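You operate a simulated robot arm through the tools that you are given. There is no shell and no other tool.

Carry out the task below with a simulated robot arm. There is one attempt and no reset: what you move stays moved.

Task
Take the reading light apart for packing.
Fine: turn its dial back to DIM, switch it off, then unscrew the head and lay it on the lift top.

Only the result counts: the job must be done as asked and must still hold three seconds after the hand-in. Knocking over, shifting, dropping, spilling or breaking anything else fails it.

Robot
A 7-joint arm with a two-finger parallel gripper, fixed in place. Base frame: the origin is at the foot of the arm, x ahead of it, y to its left, z up. Units: m, degrees, N and s.
With the tool pointing down near the work surface it reaches from about 0.2 to 0.74 m from the base axis. Its first joint turns from -166.0 to 166.0 degrees. Payload 1.57 kg.
The TCP is the grasp point between the finger pads, 0.03 m short of the fingertips. In the tool frame z runs along the fingers and y along their closing line. The gripper opens to 0.11 m. The fingers are 0.024 m wide and 0.012 m thick; the gripper's body (0.048 by 0.112 m) begins 0.078 m behind the TCP.
Orientation is told as [roll, pitch, yaw] about the base's x, y, z axes, in that order, counted from this pose: with the fingers straight down and closing along the base's y, the tool's x points along the base's -x, its y along +y and its z along -z.

Tools
- The arm moves only by the tool servo_tool. Its argument "increments" is a list of rows, each an object (a shift or turn left out is 0, a gripper value left out holds the last) with "slide": the shift along the tool's x, y, z in m, a list of three; "angular": the turn, a rotation vector about the tool's x, y, z in degrees, a list of three; "grip": the finger opening in m, from 0 to 0.11. In form: [{"slide": [tx, ty, tz], "angular": [ax, ay, az], "grip": grip}, ...]. A call has 1 to 20 rows; each row is the pose to reach, as a shift and turn from the pose commanded when the call began, along the tool's axes at that moment. Rows are played at 5 a second. More than 0.05 m and 8.6 degrees between two rows, or a gripper value outside its range, and nothing of the call is played. A pose out of reach is approached as far as the arm can. The call stops where the force on the tool passes 40 N (or 10 N more than at its start, if that is more) or the arm is blocked; 0.2 s more then pass. The fingers move at their own pace (about 0.045 m/s each) and stop on an object; they squeeze with about 43 N. The grip force told is the motor's: it shows also when the fingers shut on nothing. Time passes only in rows, and 0.2 s behind the last, so rows that repeat a pose let the fingers close. The reply holds the time, the measured pose of the TCP, the force on the tool along the base axes, the opening and the grip force, in the units named above and with some noise, with the torque about the TCP (base axes, N m) and any sound that the robot's microphone picked up, and new pictures: "pictures" is both (left out), scene, wrist or none.
- Cameras (640 x 400 px; columns grow to the right, rows downward): "scene" is fixed at [0.2199, -0.6479, 1.2824]; the picture's right is [1.00, -0.04, 0.00], its down [-0.01, -0.40, -0.92] and it looks along [0.03, 0.92, -0.40] (base axes); focal length 361 px, centre (320, 200). "wrist" rides on the gripper at [0.07, 0.016, -0.141] in the tool frame; the picture's right is [-0.23, 0.97, 0.00], its down [-0.85, -0.20, -0.48] and it looks along [-0.47, -0.11, 0.88] (tool axes); focal length 222 px, centre (320, 200). There is no depth. A picture from a camera that has moved, and an enlarged one, comes with that camera's place and axes in the base frame and with its lens.
- slide_trunk(by): slides the trunk up (or, below 0, down) by that many m; the arm rides with it, the base frame stays. It gives what a move gives, with no picture.
- enlarge(camera, box): a new picture of the part [left, top, right, bottom] of that camera's present view, enlarged. No time passes.
- sign_off(): hands the job in; it is judged then, once.

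Nothing tells you positions but the pictures and the camera data. Unless the task says otherwise, let go and move clear before handing in.

The tools are called as name(argument=value, ...) on one line, values as JSON. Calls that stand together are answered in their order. servo_tool: Moves the arm, as the interface text tells. Its arguments: {"type":"object","properties":{"increments":{"type":"array","items":{"type":"object","properties":{"slide":{"type":"array","items":{"type":"number"}},"angular":{"type":"array","items":{"type":"number"}},"grip":{"type":"number"}}}},"pictures":{"type":"string","enum":["both","scene","wrist","none"]}},"required":["increments"]} The other tools are called the same way: slide_trunk (by) slides the trunk up or down; enlarge (camera, box) takes an enlarged picture of a part of a camera's view; sign_off () hands the job in.

At the start:

```text
clock: 0.0
eef_pos: [0.4791, 0.2827, 1.0114]
tool_rot: [0.0, 0.0, 0.0]
contact_force: [0.5, 0.7, -0.5]
torque: [0.0, 0.0, 0.01]
width: 0.11
grip_force: 0.0
trunk travel left (down, up): [-0.425, 0.165]
```

scene: 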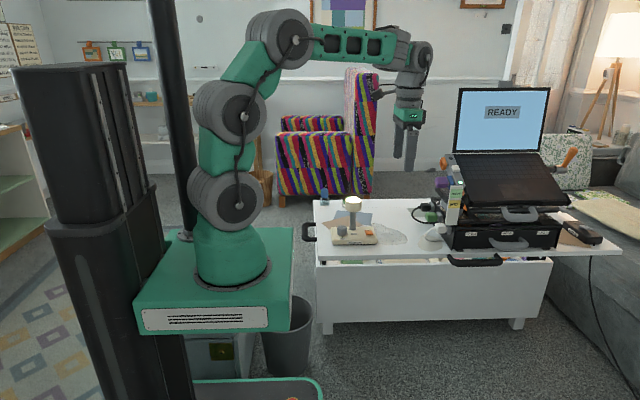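
wrist: 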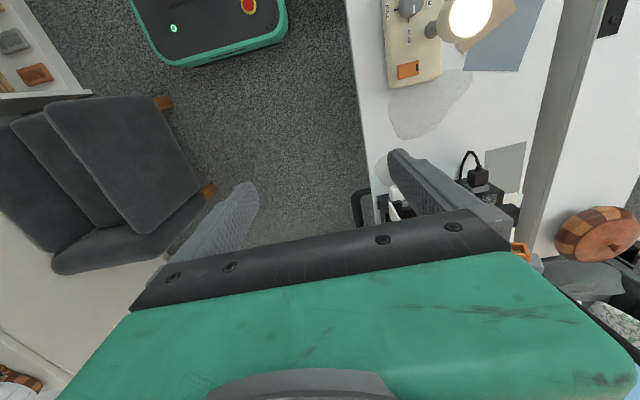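

I see a reading light (cream base with dial, switch and a round head) on the white lift-top table, near its left end. I'll look closer before moving.

enlarge(camera="scene", box=[300, 180, 420, 255])

enlarge(camera="wrist", box=[350, 0, 542, 120])

enlarge(camera="scene", box=[300, 160, 620, 340])

```text
5.33 times, centred on (360, 218) of scene
camera zoom: at [0.2199, -0.6479, 1.2824], right [1.0, -0.04, 0.0], down [-0.01, -0.4, -0.92], along [0.03, 0.92, -0.4], focal length 1925 px, centre (107, 107)
```

zoom: 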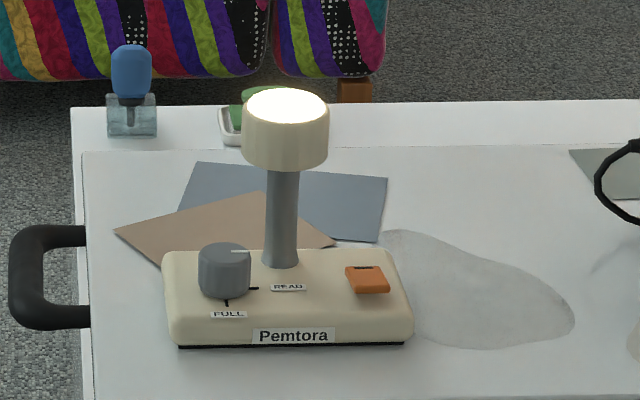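

```text
3.33 times, centred on (446, 60) of wrist
camera zoom: at [0.4079, 0.2992, 1.1528], right [0.23, 0.97, 0.0], down [0.85, -0.2, 0.48], along [0.47, -0.11, -0.88], focal length 740 px, centre (-100, 667)
```

zoom: 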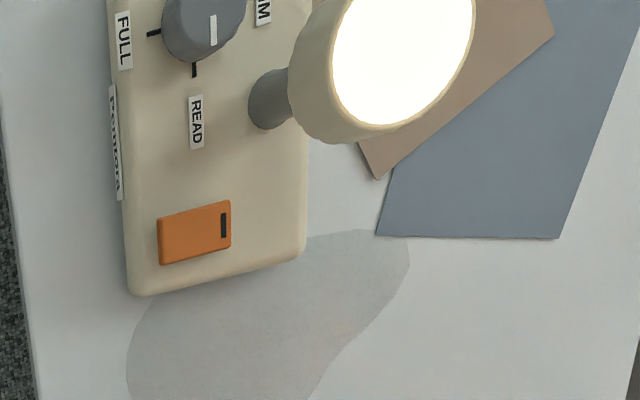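

```text
2.00 times, centred on (460, 250) of scene
camera zoom: at [0.2199, -0.6479, 1.2824], right [1.0, -0.04, 0.0], down [-0.01, -0.4, -0.92], along [0.03, 0.92, -0.4], focal length 722 px, centre (40, 100)
```

zoom: 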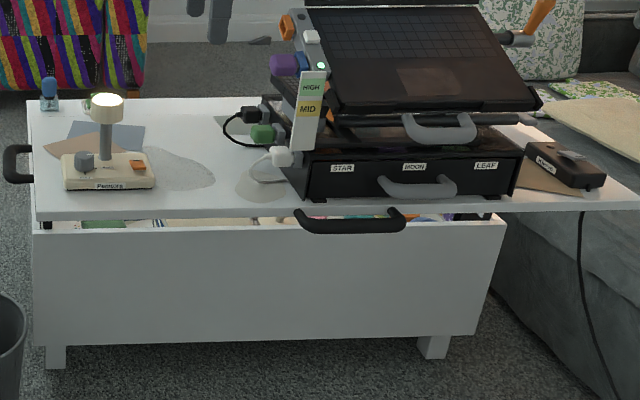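

The light stands around (0.38, 0.47) with its base top near z≈0.67 and its head top near 0.78; the dial seems to point at READ (+x), with DIM on the +y side. I'll bring the wrist camera over it, staying above.

servo_tool(increments=[{"slide": [0.024, 0.026, 0.018]}, {"slide": [0.048, 0.052, 0.035]}, {"slide": [0.072, 0.078, 0.053]}, {"slide": [0.097, 0.104, 0.07]}, {"slide": [0.121, 0.13, 0.088]}, {"slide": [0.146, 0.155, 0.106]}, {"slide": [0.17, 0.181, 0.123]}, {"slide": [0.194, 0.207, 0.141]}, {"slide": [0.194, 0.207, 0.141]}])

```text
clock: 2.0
eef_pos: [0.2859, 0.4908, 0.8702]
tool_rot: [0.0, -0.1, 0.1]
contact_force: [1.0, -0.2, -0.5]
torque: [-0.01, 0.03, -0.02]
width: 0.1103
grip_force: 0.1
trunk travel left (down, up): [-0.425, 0.165]
camera wrist: at [0.2156, 0.5067, 1.011], right [0.23, 0.97, 0.0], down [0.85, -0.2, 0.48], along [0.47, -0.11, -0.88], focal length 222 px, centre (320, 200)
```

scene: 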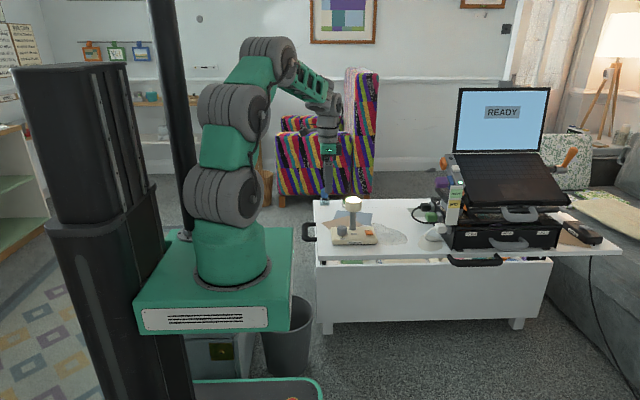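
wrist: 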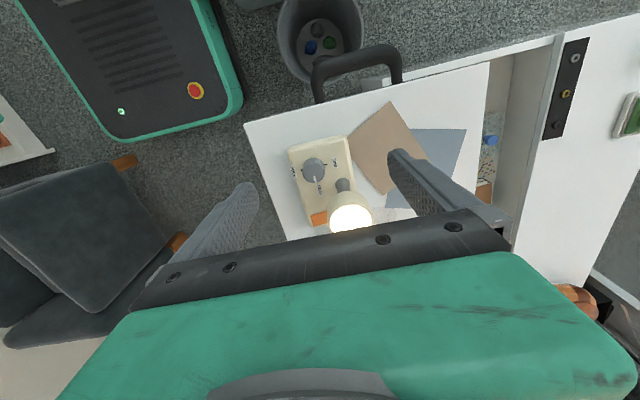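

enlarge(camera="wrist", box=[260, 120, 420, 240])

enlarge(camera="wrist", box=[280, 130, 360, 180])

```text
3.33 times, centred on (340, 180) of wrist
camera zoom: at [0.2156, 0.5067, 1.011], right [0.23, 0.97, 0.0], down [0.85, -0.2, 0.48], along [0.47, -0.11, -0.88], focal length 740 px, centre (253, 267)
```

zoom: 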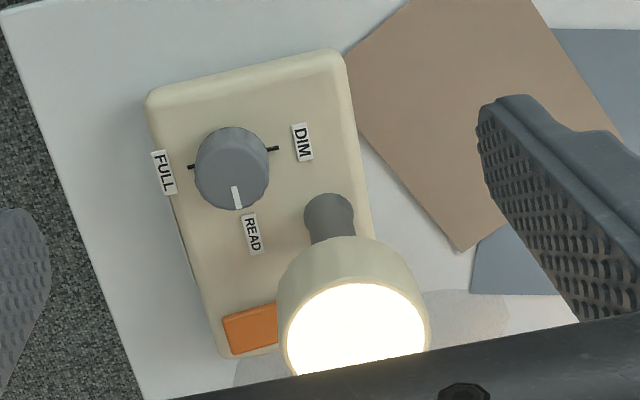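

```text
8.00 times, centred on (320, 155) of wrist
camera zoom: at [0.2156, 0.5067, 1.011], right [0.23, 0.97, 0.0], down [0.85, -0.2, 0.48], along [0.47, -0.11, -0.88], focal length 1777 px, centre (320, 560)
```

zoom: 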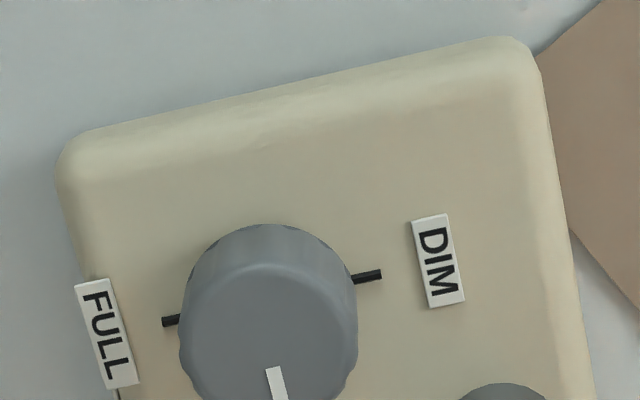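

From two views the dial's axis comes out at (0.337, 0.467), the base top at z≈0.666, and the stem and head at (0.379, 0.509) with the head top at 0.777. The pointer is on READ (+x) and DIM is 90° counter‑clockwise (+y). I'll go above the dial with the closing line turned 45°, so the fingers stay clear of the head.

servo_tool(increments=[{"slide": [-0.009, -0.004, 0.0], "angular": [0, 0, -7.5]}, {"slide": [-0.018, -0.008, 0.0], "angular": [0, 0, -15]}, {"slide": [-0.027, -0.012, 0.0], "angular": [0, 0, -22.5]}, {"slide": [-0.036, -0.016, 0.0], "angular": [0, 0, -30]}, {"slide": [-0.045, -0.02, 0.0], "angular": [0, 0, -37.5]}, {"slide": [-0.052, -0.023, 0.02], "angular": [0, 0, -45], "grip": 0.056}, {"slide": [-0.052, -0.023, 0.02], "angular": [0, 0, -45], "grip": 0.056}, {"slide": [-0.052, -0.023, 0.02], "angular": [0, 0, -45], "grip": 0.056}])

enlarge(camera="wrist", box=[200, 120, 440, 270])

enlarge(camera="scene", box=[280, 140, 440, 260])

```text
clock: 3.8
eef_pos: [0.3358, 0.4662, 0.8495]
tool_rot: [0.0, 0.0, 45.0]
contact_force: [-0.4, 0.3, 0.1]
torque: [-0.02, 0.01, 0.02]
width: 0.056
grip_force: 0.1
trunk travel left (down, up): [-0.425, 0.165]
camera wrist: at [0.2741, 0.4282, 0.9915], right [-0.53, 0.85, 0.0], down [0.75, 0.46, 0.48], along [0.41, 0.25, -0.88], focal length 222 px, centre (320, 200)
```

scene: 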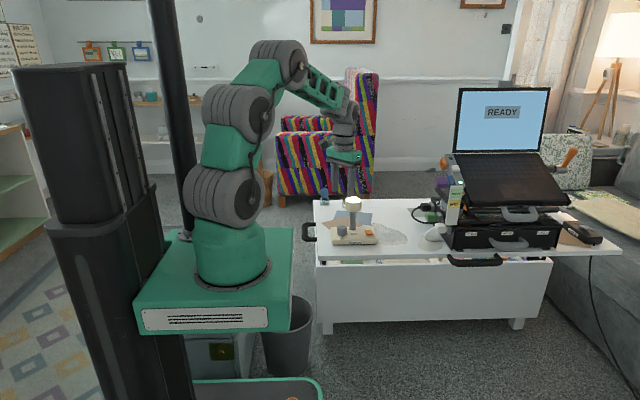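
wrist: 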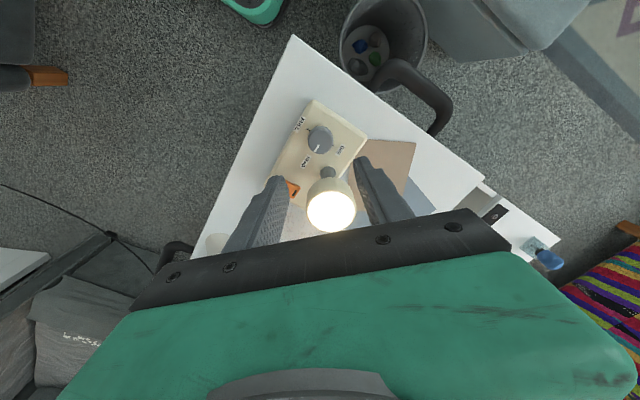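

```text
2.67 times, centred on (320, 195) of wrist
camera zoom: at [0.2741, 0.4282, 0.9915], right [-0.53, 0.85, 0.0], down [0.75, 0.46, 0.48], along [0.41, 0.25, -0.88], focal length 592 px, centre (320, 213)
```

zoom: 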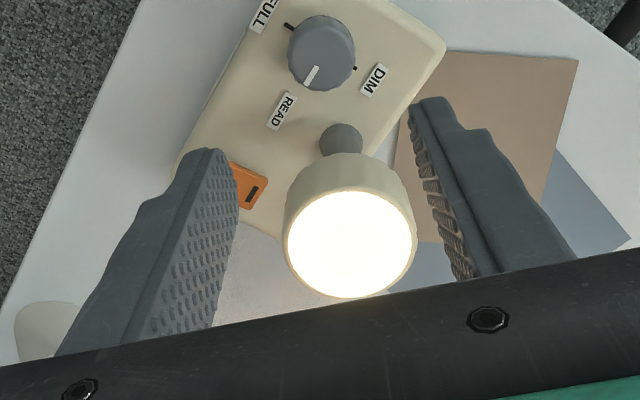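

```text
3.33 times, centred on (360, 200) of scene
camera zoom: at [0.2199, -0.6479, 1.2824], right [1.0, -0.04, 0.0], down [-0.01, -0.4, -0.92], along [0.03, 0.92, -0.4], focal length 1203 px, centre (187, 200)
```

zoom: 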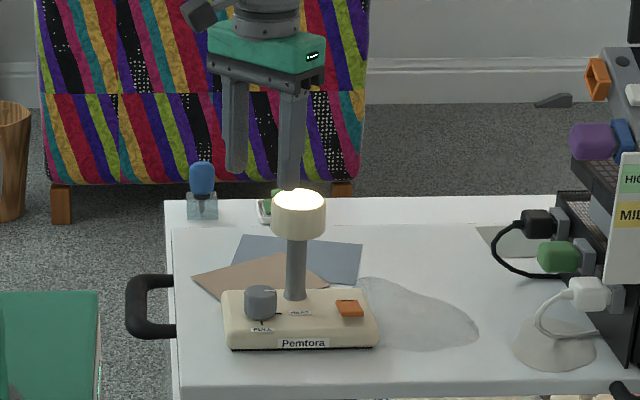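

The second view confirms the dial at (0.3377, 0.467) and the head at (0.380, 0.508) with radius ≈0.028. I'll descend to just above the dial top and check clearance.

servo_tool(increments=[{"slide": [0, 0, 0.03]}, {"slide": [0, 0, 0.06]}, {"slide": [0, 0, 0.09]}, {"slide": [0, 0, 0.115]}, {"slide": [0, 0, 0.118]}])

enlarge(camera="scene", box=[310, 160, 406, 250])

enlarge(camera="wrist", box=[200, 120, 440, 270])

```text
clock: 5.0
eef_pos: [0.3357, 0.4661, 0.732]
tool_rot: [0.0, 0.0, 45.0]
contact_force: [0.9, 0.4, 0.1]
torque: [0.02, -0.02, 0.02]
width: 0.056
grip_force: 0.0
trunk travel left (down, up): [-0.425, 0.165]
camera wrist: at [0.2747, 0.429, 0.8736], right [-0.53, 0.85, 0.0], down [0.75, 0.46, 0.48], along [0.41, 0.25, -0.88], focal length 222 px, centre (320, 200)
```

scene: 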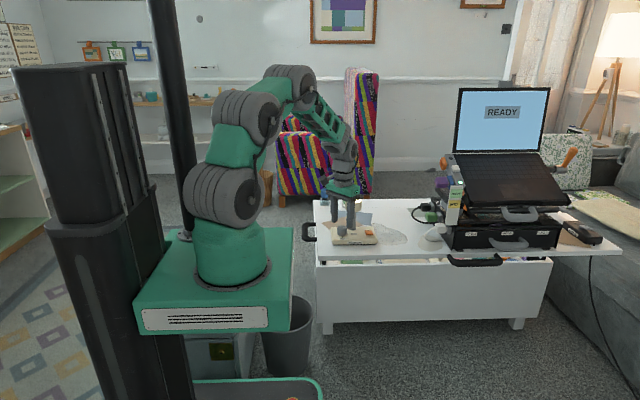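
wrist: 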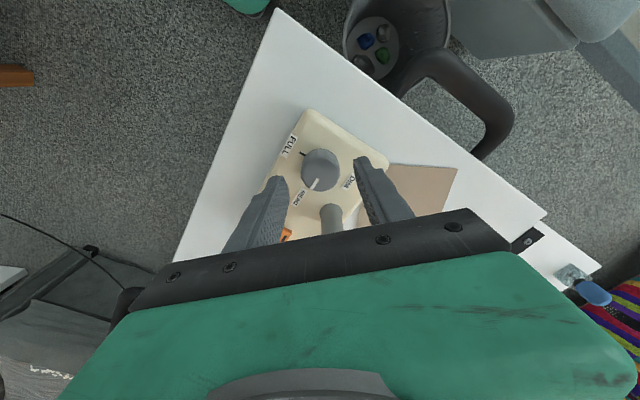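

```text
4.44 times, centred on (358, 205) of scene
camera zoom: at [0.2199, -0.6479, 1.2824], right [1.0, -0.04, 0.0], down [-0.01, -0.4, -0.92], along [0.03, 0.92, -0.4], focal length 1604 px, centre (151, 178)
```

zoom: 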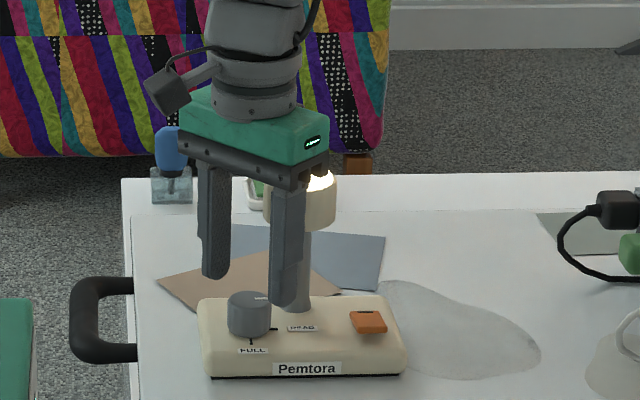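

```text
2.67 times, centred on (320, 195) of wrist
camera zoom: at [0.2747, 0.429, 0.8736], right [-0.53, 0.85, 0.0], down [0.75, 0.46, 0.48], along [0.41, 0.25, -0.88], focal length 592 px, centre (320, 213)
```

zoom: 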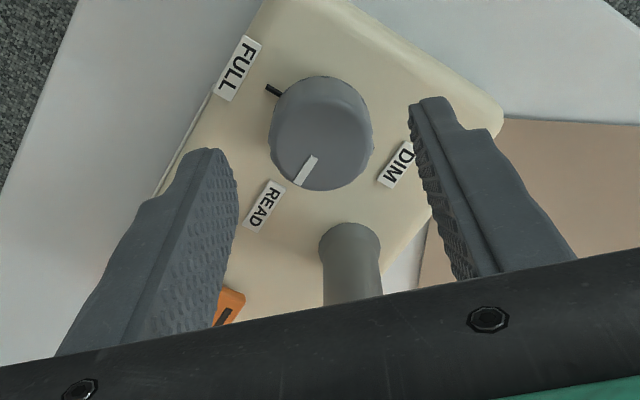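

The fingers straddle the dial and the head is clear. I'll turn the open fingers back by 30°, lower around the dial, and close.

servo_tool(increments=[{"slide": [-0.002, -0.0007, 0], "angular": [0, 0, 7.5]}, {"slide": [-0.002, -0.0007, 0], "angular": [0, 0, 15]}, {"slide": [-0.002, -0.0007, 0], "angular": [0, 0, 22.5]}, {"slide": [-0.002, -0.0007, 0], "angular": [0, 0, 30]}, {"slide": [-0.002, -0.0007, 0.012], "angular": [0, 0, 30]}, {"slide": [-0.002, -0.0007, 0.024], "angular": [0, 0, 30]}, {"slide": [-0.002, -0.0007, 0.024], "angular": [0, 0, 30], "grip": 0.0}, {"slide": [-0.002, -0.0007, 0.024], "angular": [0, 0, 30], "grip": 0.0}, {"slide": [-0.002, -0.0007, 0.024], "angular": [0, 0, 30], "grip": 0.0}])

enlarge(camera="scene", box=[310, 160, 406, 250])

enlarge(camera="wrist", box=[200, 120, 440, 270])

```text
clock: 7.0
eef_pos: [0.3373, 0.468, 0.7078]
tool_rot: [0.1, 0.1, 14.9]
contact_force: [0.0, 2.8, 0.1]
torque: [0.12, -0.14, 0.0]
width: 0.0343
grip_force: 28.3
trunk travel left (down, up): [-0.425, 0.165]
camera wrist: at [0.265, 0.4659, 0.8489], right [-0.03, 1.0, 0.0], down [0.88, 0.03, 0.48], along [0.48, 0.02, -0.88], focal length 222 px, centre (320, 200)
```

scene: 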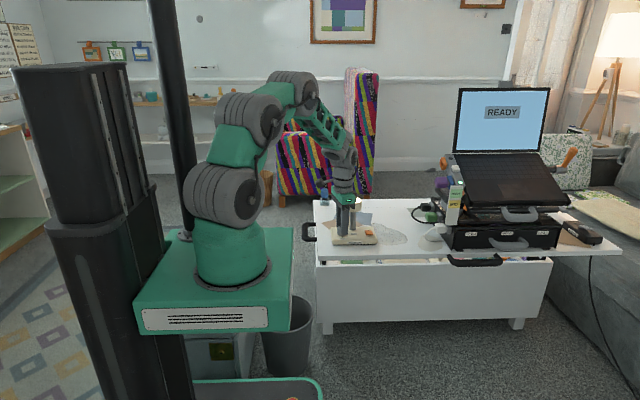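
wrist: 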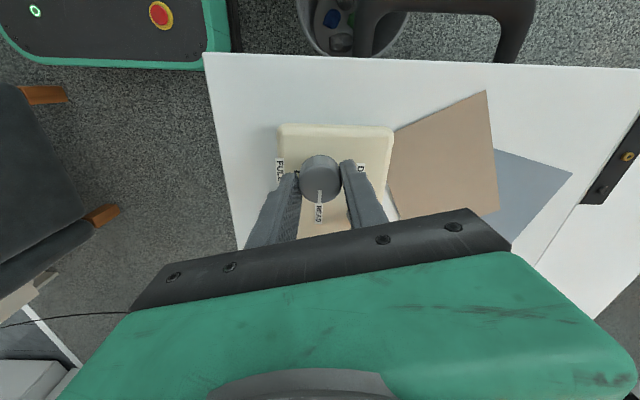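

```text
4.44 times, centred on (358, 205) of scene
camera zoom: at [0.2199, -0.6479, 1.2824], right [1.0, -0.04, 0.0], down [-0.01, -0.4, -0.92], along [0.03, 0.92, -0.4], focal length 1604 px, centre (151, 178)
```

zoom: 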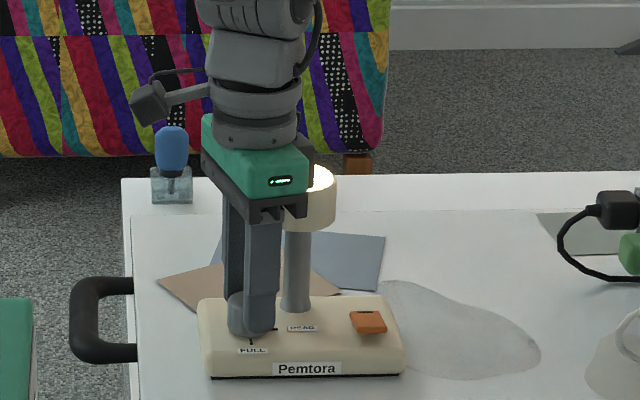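

```text
2.67 times, centred on (320, 195) of wrist
camera zoom: at [0.265, 0.4659, 0.8489], right [-0.03, 1.0, 0.0], down [0.88, 0.03, 0.48], along [0.48, 0.02, -0.88], focal length 592 px, centre (320, 213)
```

zoom: 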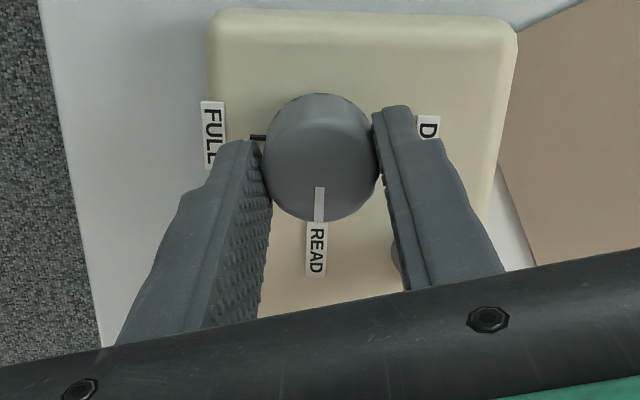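

The dial is gripped (0.034 m wide). I'll now turn it counter‑clockwise 48° toward DIM.

servo_tool(increments=[{"angular": [0, 0, -6]}, {"angular": [0, 0, -12]}, {"angular": [0, 0, -18]}, {"angular": [0, 0, -24]}, {"angular": [0, 0, -30]}, {"angular": [0, 0, -36]}, {"angular": [0, 0, -42]}, {"angular": [0, 0, -48]}, {"angular": [0, 0, -48]}], pictures="wrist")

enlarge(camera="wrist", box=[200, 120, 440, 270])

enlarge(camera="scene", box=[310, 160, 406, 250])

```text
clock: 9.0
eef_pos: [0.3382, 0.4669, 0.7077]
tool_rot: [0.0, 0.2, 63.1]
contact_force: [-5.6, -1.7, 0.8]
torque: [0.06, 0.0, -0.02]
width: 0.0337
grip_force: 41.0
trunk travel left (down, up): [-0.425, 0.165]
camera wrist: at [0.2913, 0.4129, 0.8491], right [-0.77, 0.64, 0.0], down [0.56, 0.67, 0.48], along [0.31, 0.37, -0.88], focal length 222 px, centre (320, 200)
```

wrist: 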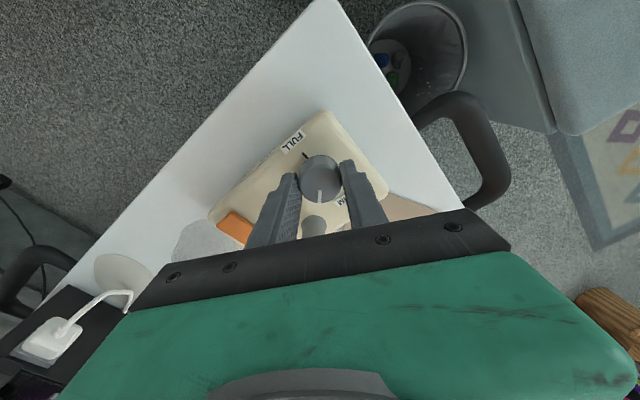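

```text
2.67 times, centred on (320, 195) of wrist
camera zoom: at [0.2913, 0.4129, 0.8491], right [-0.77, 0.64, 0.0], down [0.56, 0.67, 0.48], along [0.31, 0.37, -0.88], focal length 592 px, centre (320, 213)
```

zoom: 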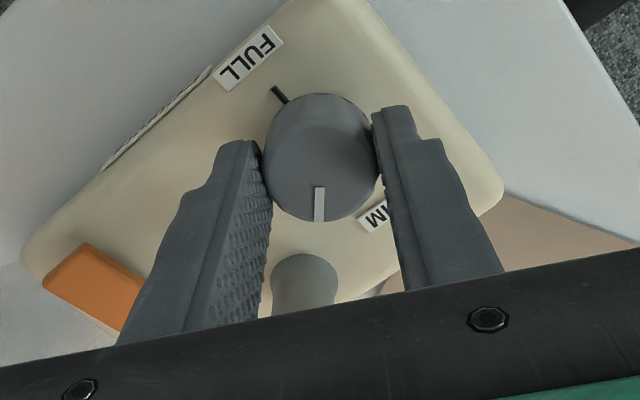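

```text
4.44 times, centred on (358, 205) of scene
camera zoom: at [0.2199, -0.6479, 1.2824], right [1.0, -0.04, 0.0], down [-0.01, -0.4, -0.92], along [0.03, 0.92, -0.4], focal length 1604 px, centre (151, 178)
```

zoom: 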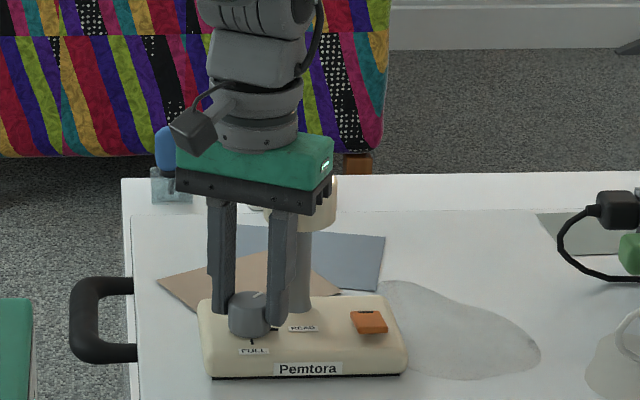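

The pointer is now about halfway to DIM. I'll open, turn back, regrip and turn the remaining ~42°.

servo_tool(increments=[{"grip": 0.05}, {"grip": 0.05}, {"angular": [0, 0, 8]}, {"angular": [0, 0, 16]}, {"angular": [0, 0, 24]}, {"angular": [0, 0, 32]}, {"angular": [0, 0, 38]}, {"angular": [0, 0, 44]}, {"angular": [0, 0, 44]}, {"angular": [0, 0, 44], "grip": 0.0}, {"angular": [0, 0, 44], "grip": 0.0}, {"angular": [0, 0, 44], "grip": 0.0}], pictures="wrist")

enlarge(camera="wrist", box=[200, 120, 440, 270])

```text
clock: 11.6
eef_pos: [0.3381, 0.4669, 0.7078]
tool_rot: [0.0, -0.1, 19.0]
contact_force: [-1.3, 1.5, 0.2]
torque: [0.18, -0.02, 0.03]
width: 0.0341
grip_force: 32.3
trunk travel left (down, up): [-0.425, 0.165]
camera wrist: at [0.2665, 0.4605, 0.8494], right [-0.1, 0.99, 0.0], down [0.87, 0.09, 0.48], along [0.48, 0.05, -0.88], focal length 222 px, centre (320, 200)
```

wrist: 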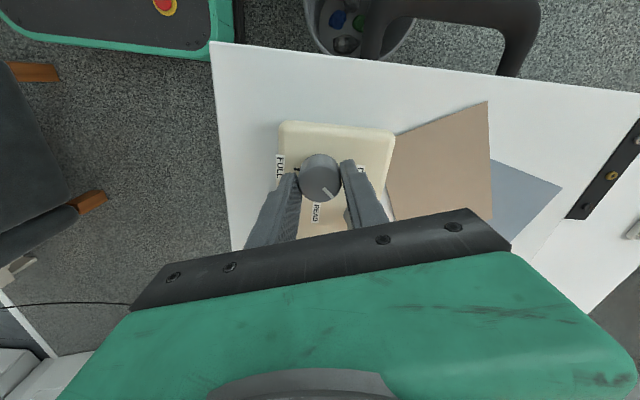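

```text
2.67 times, centred on (320, 195) of wrist
camera zoom: at [0.2665, 0.4605, 0.8494], right [-0.1, 0.99, 0.0], down [0.87, 0.09, 0.48], along [0.48, 0.05, -0.88], focal length 592 px, centre (320, 213)
```

zoom: 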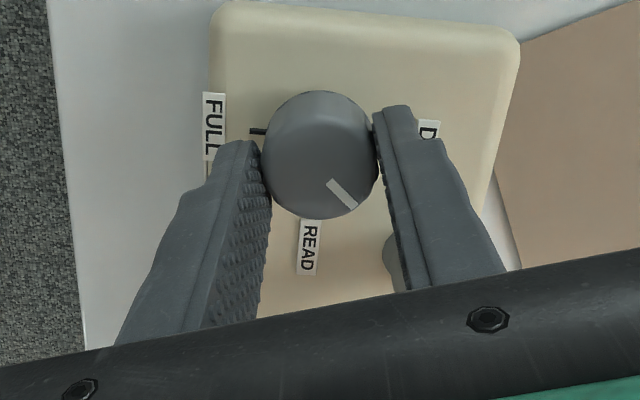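

The pointer now lies midway and the dial is regripped. I'll turn the remaining 42°.

servo_tool(increments=[{"angular": [0, 0, -6]}, {"angular": [0, 0, -12]}, {"angular": [0, 0, -18]}, {"angular": [0, 0, -24]}, {"angular": [0, 0, -30]}, {"angular": [0, 0, -36]}, {"angular": [0, 0, -42]}, {"angular": [0, 0, -42]}], pictures="wrist")

enlarge(camera="wrist", box=[200, 120, 440, 270])

```text
clock: 13.4
eef_pos: [0.339, 0.4686, 0.7077]
tool_rot: [0.0, 0.0, 60.9]
contact_force: [0.7, 2.0, 0.2]
torque: [0.31, 0.18, -0.04]
width: 0.0344
grip_force: 41.7
trunk travel left (down, up): [-0.425, 0.165]
camera wrist: at [0.2899, 0.415, 0.8495], right [-0.74, 0.67, 0.0], down [0.59, 0.65, 0.48], along [0.32, 0.35, -0.88], focal length 222 px, centre (320, 200)
```

wrist: 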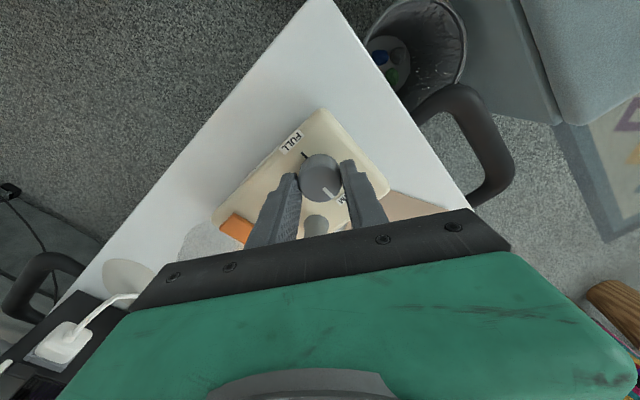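

```text
2.67 times, centred on (320, 195) of wrist
camera zoom: at [0.2899, 0.415, 0.8495], right [-0.74, 0.67, 0.0], down [0.59, 0.65, 0.48], along [0.32, 0.35, -0.88], focal length 592 px, centre (320, 213)
```

zoom: 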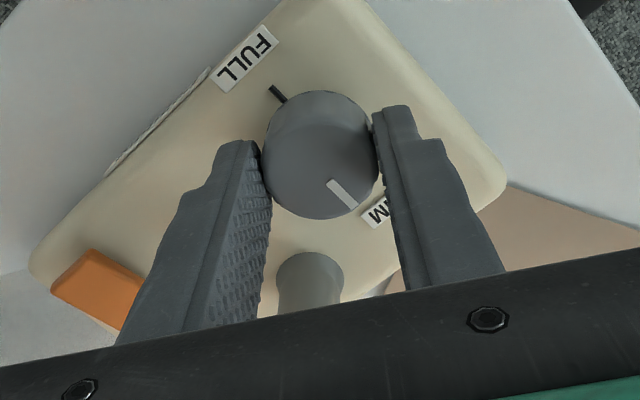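

The pointer lies along the FULL–DIM line toward DIM. I'll release, lift clear and check.

servo_tool(increments=[{"grip": 0.052}, {"grip": 0.052}, {"slide": [0, 0, -0.03]}, {"slide": [0, 0, -0.07]}, {"slide": [0, 0, -0.11]}, {"slide": [0, 0, -0.14]}, {"slide": [0, 0, -0.14]}])

enlarge(camera="wrist", box=[200, 100, 440, 250])

enlarge(camera="scene", box=[310, 180, 406, 250])

```text
clock: 15.0
eef_pos: [0.3412, 0.4696, 0.8483]
tool_rot: [0.0, 0.0, 61.0]
contact_force: [0.5, 0.0, 0.4]
torque: [-0.02, 0.0, 0.0]
width: 0.052
grip_force: 0.0
trunk travel left (down, up): [-0.425, 0.165]
camera wrist: at [0.291, 0.4158, 0.9899], right [-0.74, 0.67, 0.0], down [0.59, 0.65, 0.48], along [0.32, 0.35, -0.88], focal length 222 px, centre (320, 200)
```

scene: 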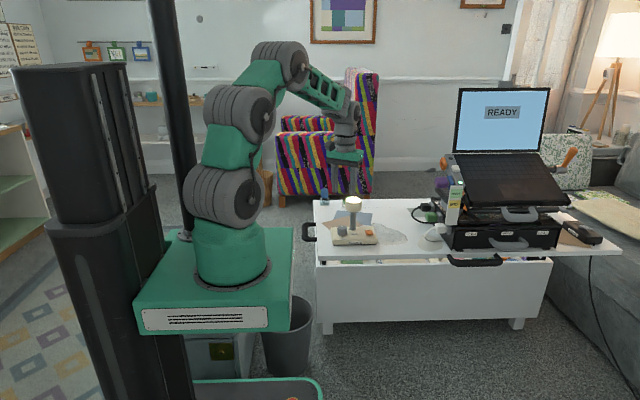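
wrist: 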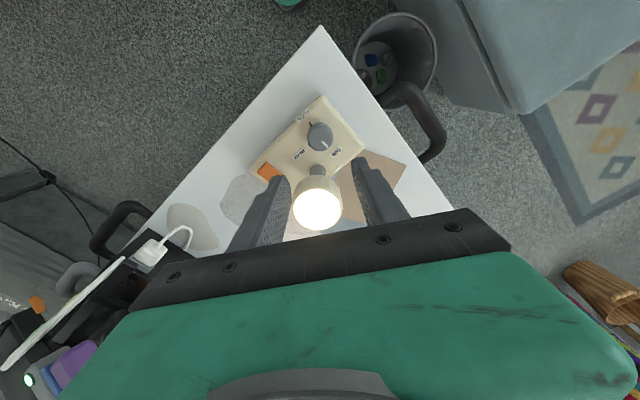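

```text
2.67 times, centred on (320, 175) of wrist
camera zoom: at [0.291, 0.4158, 0.9899], right [-0.74, 0.67, 0.0], down [0.59, 0.65, 0.48], along [0.32, 0.35, -0.88], focal length 592 px, centre (320, 267)
```

zoom: 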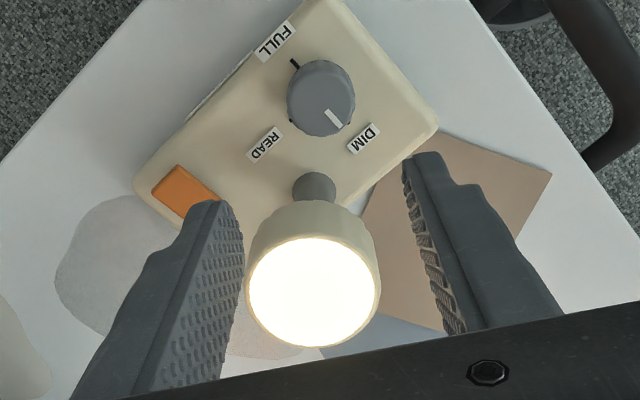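

```text
5.71 times, centred on (358, 215) of scene
camera zoom: at [0.2199, -0.6479, 1.2824], right [1.0, -0.04, 0.0], down [-0.01, -0.4, -0.92], along [0.03, 0.92, -0.4], focal length 2063 px, centre (103, 114)
```

zoom: 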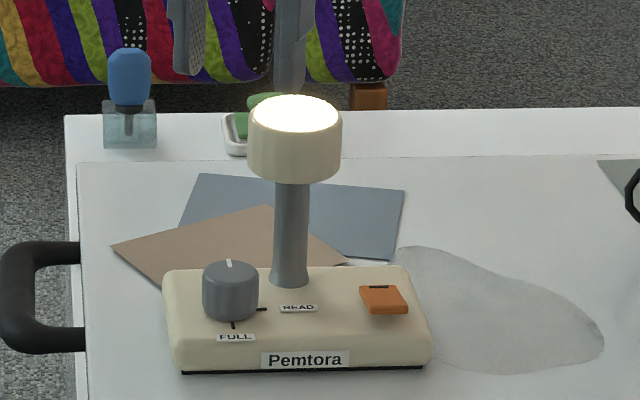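

enlarge(camera="wrist", box=[296, 110, 352, 160])

enlarge(camera="scene", box=[334, 215, 386, 250])

```text
8.00 times, centred on (324, 135) of wrist
camera zoom: at [0.291, 0.4158, 0.9899], right [-0.74, 0.67, 0.0], down [0.59, 0.65, 0.48], along [0.32, 0.35, -0.88], focal length 1777 px, centre (288, 720)
```

zoom: 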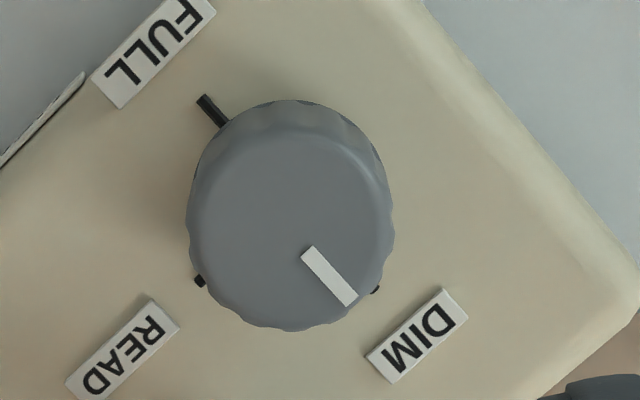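

```text
11.43 times, centred on (360, 232) of scene
camera zoom: at [0.2199, -0.6479, 1.2824], right [1.0, -0.04, 0.0], down [-0.01, -0.4, -0.92], along [0.03, 0.92, -0.4], focal length 4126 px, centre (-137, -171)
```

zoom: 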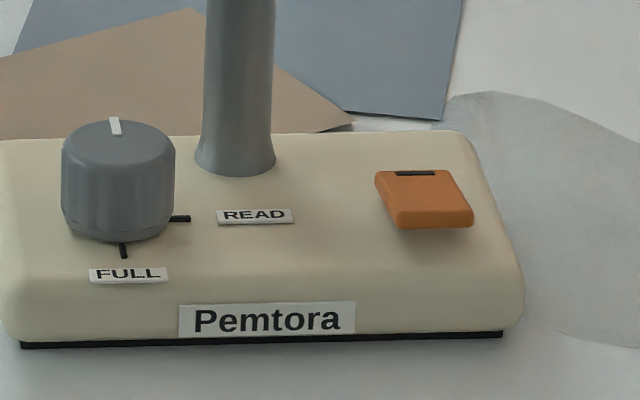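

The dial is on DIM within a few degrees. The orange rocker sits near (0.43, 0.46) and seems raised at its front (−y) end, with the rear marked end pressed. I'll look at it from the front side.

servo_tool(increments=[{"slide": [0.005, -0.02, 0], "angular": [0, 0, -6]}, {"slide": [0.01, -0.04, 0], "angular": [0, 0, -12]}, {"slide": [0.016, -0.06, 0], "angular": [0, 0, -18]}, {"slide": [0.021, -0.08, 0.0], "angular": [0, 0, -24]}, {"slide": [0.0266, -0.1005, 0.02], "angular": [0, 0, -29]}, {"slide": [0.0266, -0.1005, 0.048], "angular": [0, 0, -29]}, {"slide": [0.0266, -0.1005, 0.048], "angular": [0, 0, -29]}])

enlarge(camera="wrist", box=[240, 120, 400, 240])

```text
clock: 16.6
eef_pos: [0.4158, 0.3959, 0.7998]
tool_rot: [0.0, 0.0, 89.9]
contact_force: [-0.1, 0.4, -0.5]
torque: [-0.02, -0.02, 0.03]
width: 0.0519
grip_force: 0.0
trunk travel left (down, up): [-0.425, 0.165]
camera wrist: at [0.3979, 0.3267, 0.941], right [-0.97, 0.23, 0.0], down [0.2, 0.86, 0.48], along [0.11, 0.47, -0.88], focal length 222 px, centre (320, 200)
```

scene: 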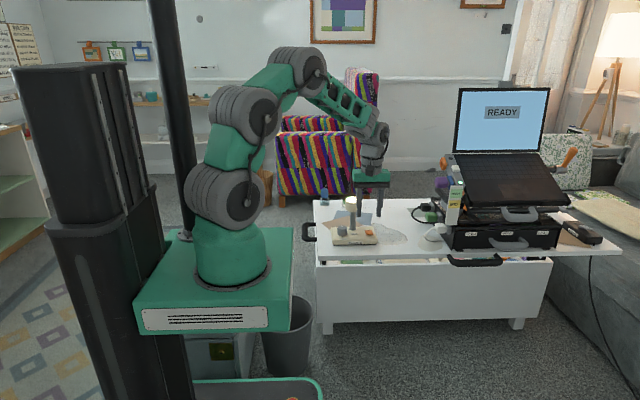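
wrist: 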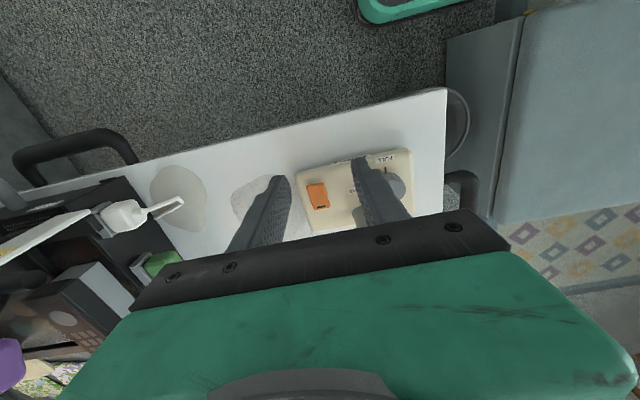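

```text
3.33 times, centred on (320, 180) of wrist
camera zoom: at [0.3979, 0.3267, 0.941], right [-0.97, 0.23, 0.0], down [0.2, 0.86, 0.48], along [0.11, 0.47, -0.88], focal length 740 px, centre (320, 267)
```

zoom: 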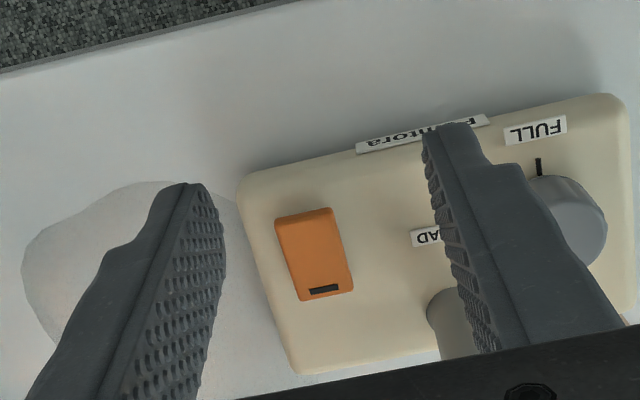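

enlarge(camera="wrist", box=[296, 172, 336, 222])

enlarge(camera="scene", box=[360, 225, 378, 240])

```text
8.00 times, centred on (316, 197) of wrist
camera zoom: at [0.3979, 0.3267, 0.941], right [-0.97, 0.23, 0.0], down [0.2, 0.86, 0.48], along [0.11, 0.47, -0.88], focal length 1777 px, centre (352, 224)
```

zoom: 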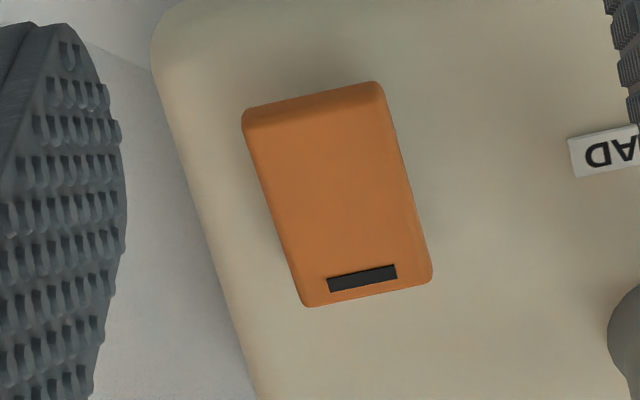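

```text
16.00 times, centred on (369, 232) of scene
camera zoom: at [0.2199, -0.6479, 1.2824], right [1.0, -0.04, 0.0], down [-0.01, -0.4, -0.92], along [0.03, 0.92, -0.4], focal length 5776 px, centre (-464, -320)
```

zoom: 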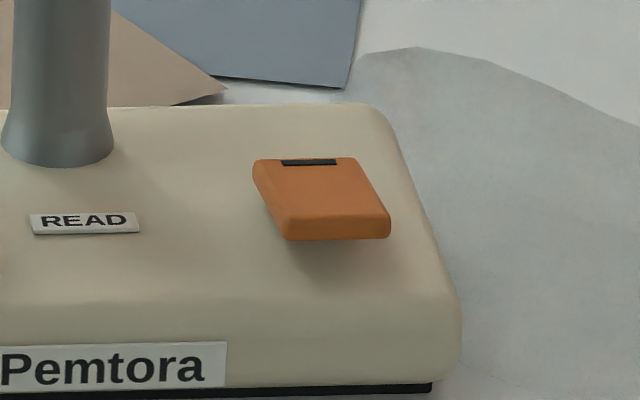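

The rocker's front (−y) end overhangs with a shadow under it, so the rear marked end is pressed and I need to push the front end, near (0.431, 0.445). I'll close the fingers and hover above it.

servo_tool(increments=[{"grip": 0.0}, {"slide": [-0.0235, -0.0076, 0], "grip": 0.0}, {"slide": [-0.0471, -0.0152, 0.02], "grip": 0.0}, {"slide": [-0.0471, -0.0152, 0.045], "grip": 0.0}, {"slide": [-0.0471, -0.0152, 0.07], "grip": 0.0}, {"slide": [-0.0471, -0.0152, 0.07], "grip": 0.0}])

enlarge(camera="wrist", box=[240, 120, 400, 240])

enlarge(camera="scene", box=[330, 190, 394, 250])

```text
clock: 18.0
eef_pos: [0.4298, 0.4436, 0.7295]
tool_rot: [0.0, 0.1, 90.0]
contact_force: [0.3, -0.2, 0.4]
torque: [-0.02, 0.02, 0.03]
width: 0.0
grip_force: 21.2
trunk travel left (down, up): [-0.425, 0.165]
camera wrist: at [0.4119, 0.3738, 0.8717], right [-0.97, 0.23, 0.0], down [0.2, 0.86, 0.48], along [0.11, 0.47, -0.88], focal length 222 px, centre (320, 200)
```

scene: 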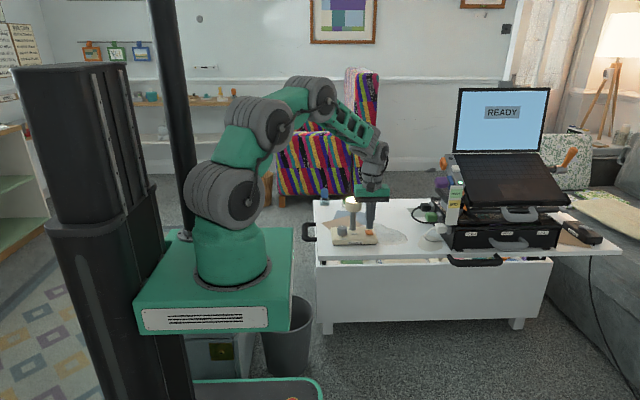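
wrist: 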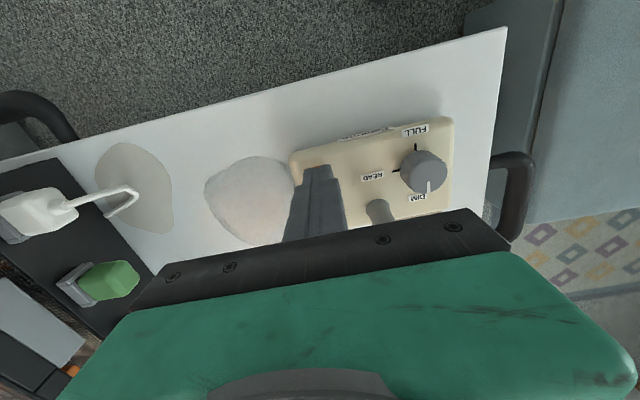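

```text
3.33 times, centred on (320, 180) of wrist
camera zoom: at [0.4119, 0.3738, 0.8717], right [-0.97, 0.23, 0.0], down [0.2, 0.86, 0.48], along [0.11, 0.47, -0.88], focal length 740 px, centre (320, 267)
```

zoom: 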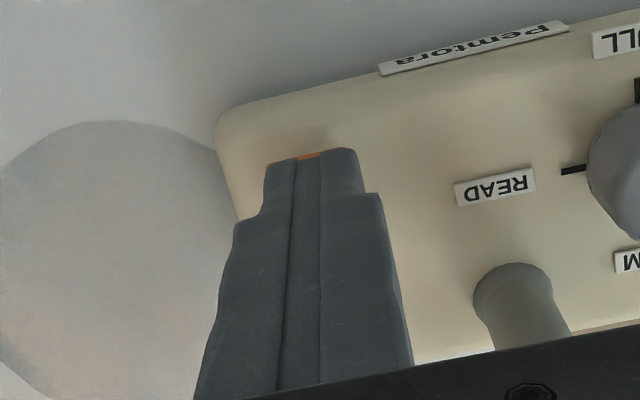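

```text
6.67 times, centred on (362, 220) of scene
camera zoom: at [0.2199, -0.6479, 1.2824], right [1.0, -0.04, 0.0], down [-0.01, -0.4, -0.92], along [0.03, 0.92, -0.4], focal length 2407 px, centre (40, 67)
```

zoom: 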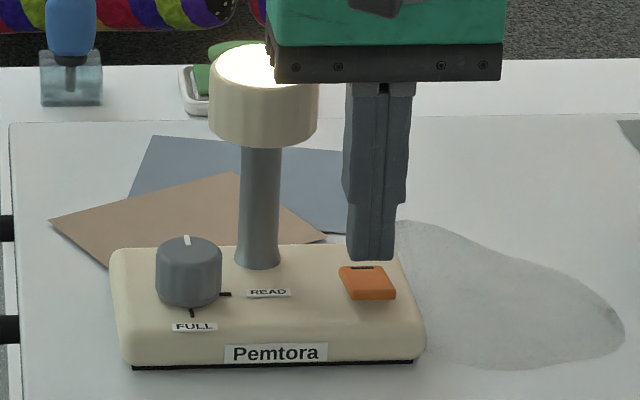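

servo_tool(increments=[{"slide": [0, 0, 0.005]}, {"slide": [0, 0, 0.01]}, {"slide": [0, 0, 0.012]}, {"slide": [0, 0, 0.014]}, {"slide": [0, 0, 0.016]}, {"slide": [0, 0, 0.018]}, {"slide": [0, 0, 0.02]}])

enlarge(camera="scene", box=[330, 190, 394, 250])

```text
clock: 19.6
eef_pos: [0.4289, 0.4433, 0.71]
tool_rot: [0.1, 0.1, 90.0]
contact_force: [0.2, -2.6, 2.0]
torque: [-0.04, 0.04, 0.02]
width: 0.0
grip_force: 21.3
trunk travel left (down, up): [-0.425, 0.165]
camera wrist: at [0.4119, 0.3727, 0.8518], right [-0.97, 0.23, 0.0], down [0.2, 0.86, 0.48], along [0.11, 0.47, -0.88], focal length 222 px, centre (320, 200)
```

scene: 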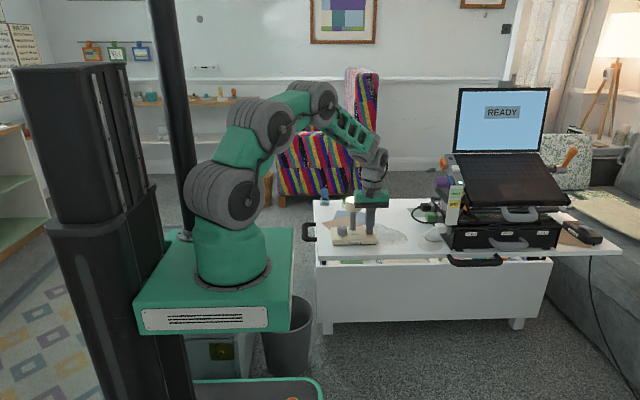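
wrist: 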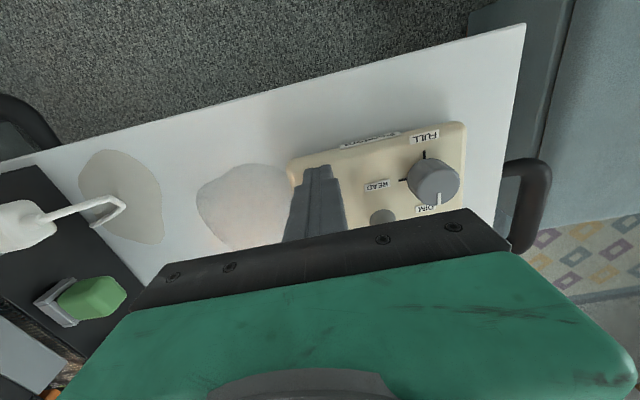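

```text
6.67 times, centred on (362, 220) of scene
camera zoom: at [0.2199, -0.6479, 1.2824], right [1.0, -0.04, 0.0], down [-0.01, -0.4, -0.92], along [0.03, 0.92, -0.4], focal length 2407 px, centre (40, 67)
```

zoom: 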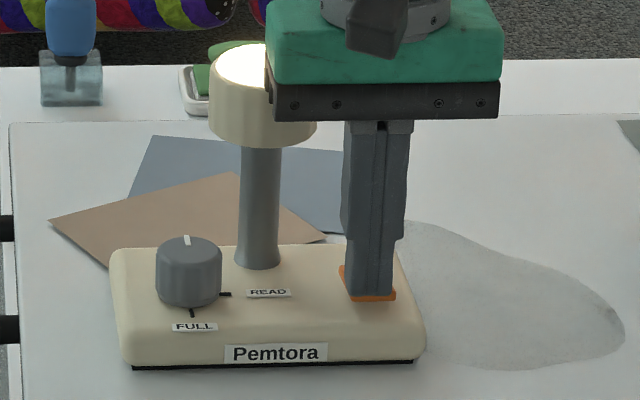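

The tip is just touching the rocker's front end. I'll press further in small steps.

servo_tool(increments=[{"slide": [0, 0, 0.0015]}, {"slide": [0, 0, 0.003]}, {"slide": [0, 0, 0.0045]}, {"slide": [0, 0, 0.006]}, {"slide": [0, 0, 0.0075]}])

enlarge(camera="scene", box=[330, 190, 394, 250])

```text
clock: 20.8
eef_pos: [0.4292, 0.442, 0.7053]
tool_rot: [-0.3, -0.2, 90.0]
contact_force: [-4.1, -9.5, 23.3]
torque: [0.02, 0.09, 0.29]
width: 0.0
grip_force: 20.8
trunk travel left (down, up): [-0.425, 0.165]
camera wrist: at [0.4111, 0.3725, 0.8473], right [-0.97, 0.23, 0.0], down [0.2, 0.85, 0.48], along [0.11, 0.47, -0.88], focal length 222 px, centre (320, 200)
```

scene: 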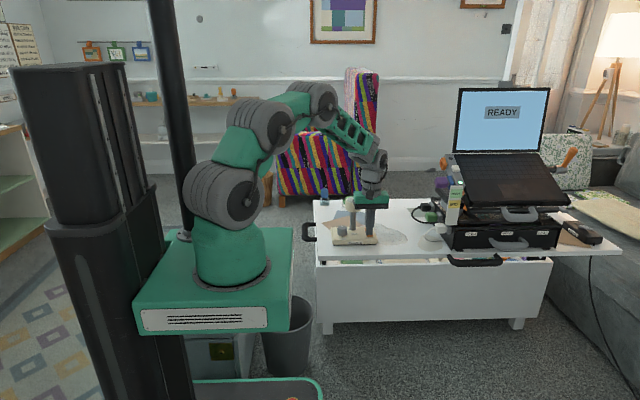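
wrist: 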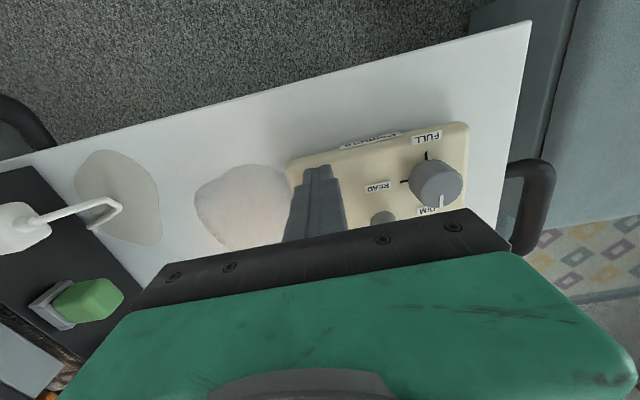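

```text
6.67 times, centred on (362, 220) of scene
camera zoom: at [0.2199, -0.6479, 1.2824], right [1.0, -0.04, 0.0], down [-0.01, -0.4, -0.92], along [0.03, 0.92, -0.4], focal length 2407 px, centre (40, 67)
```

zoom: 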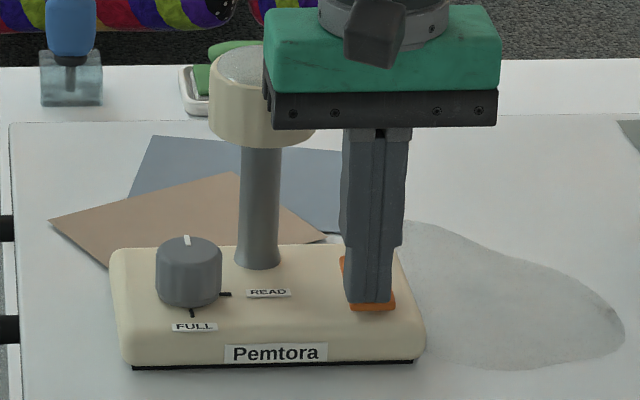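

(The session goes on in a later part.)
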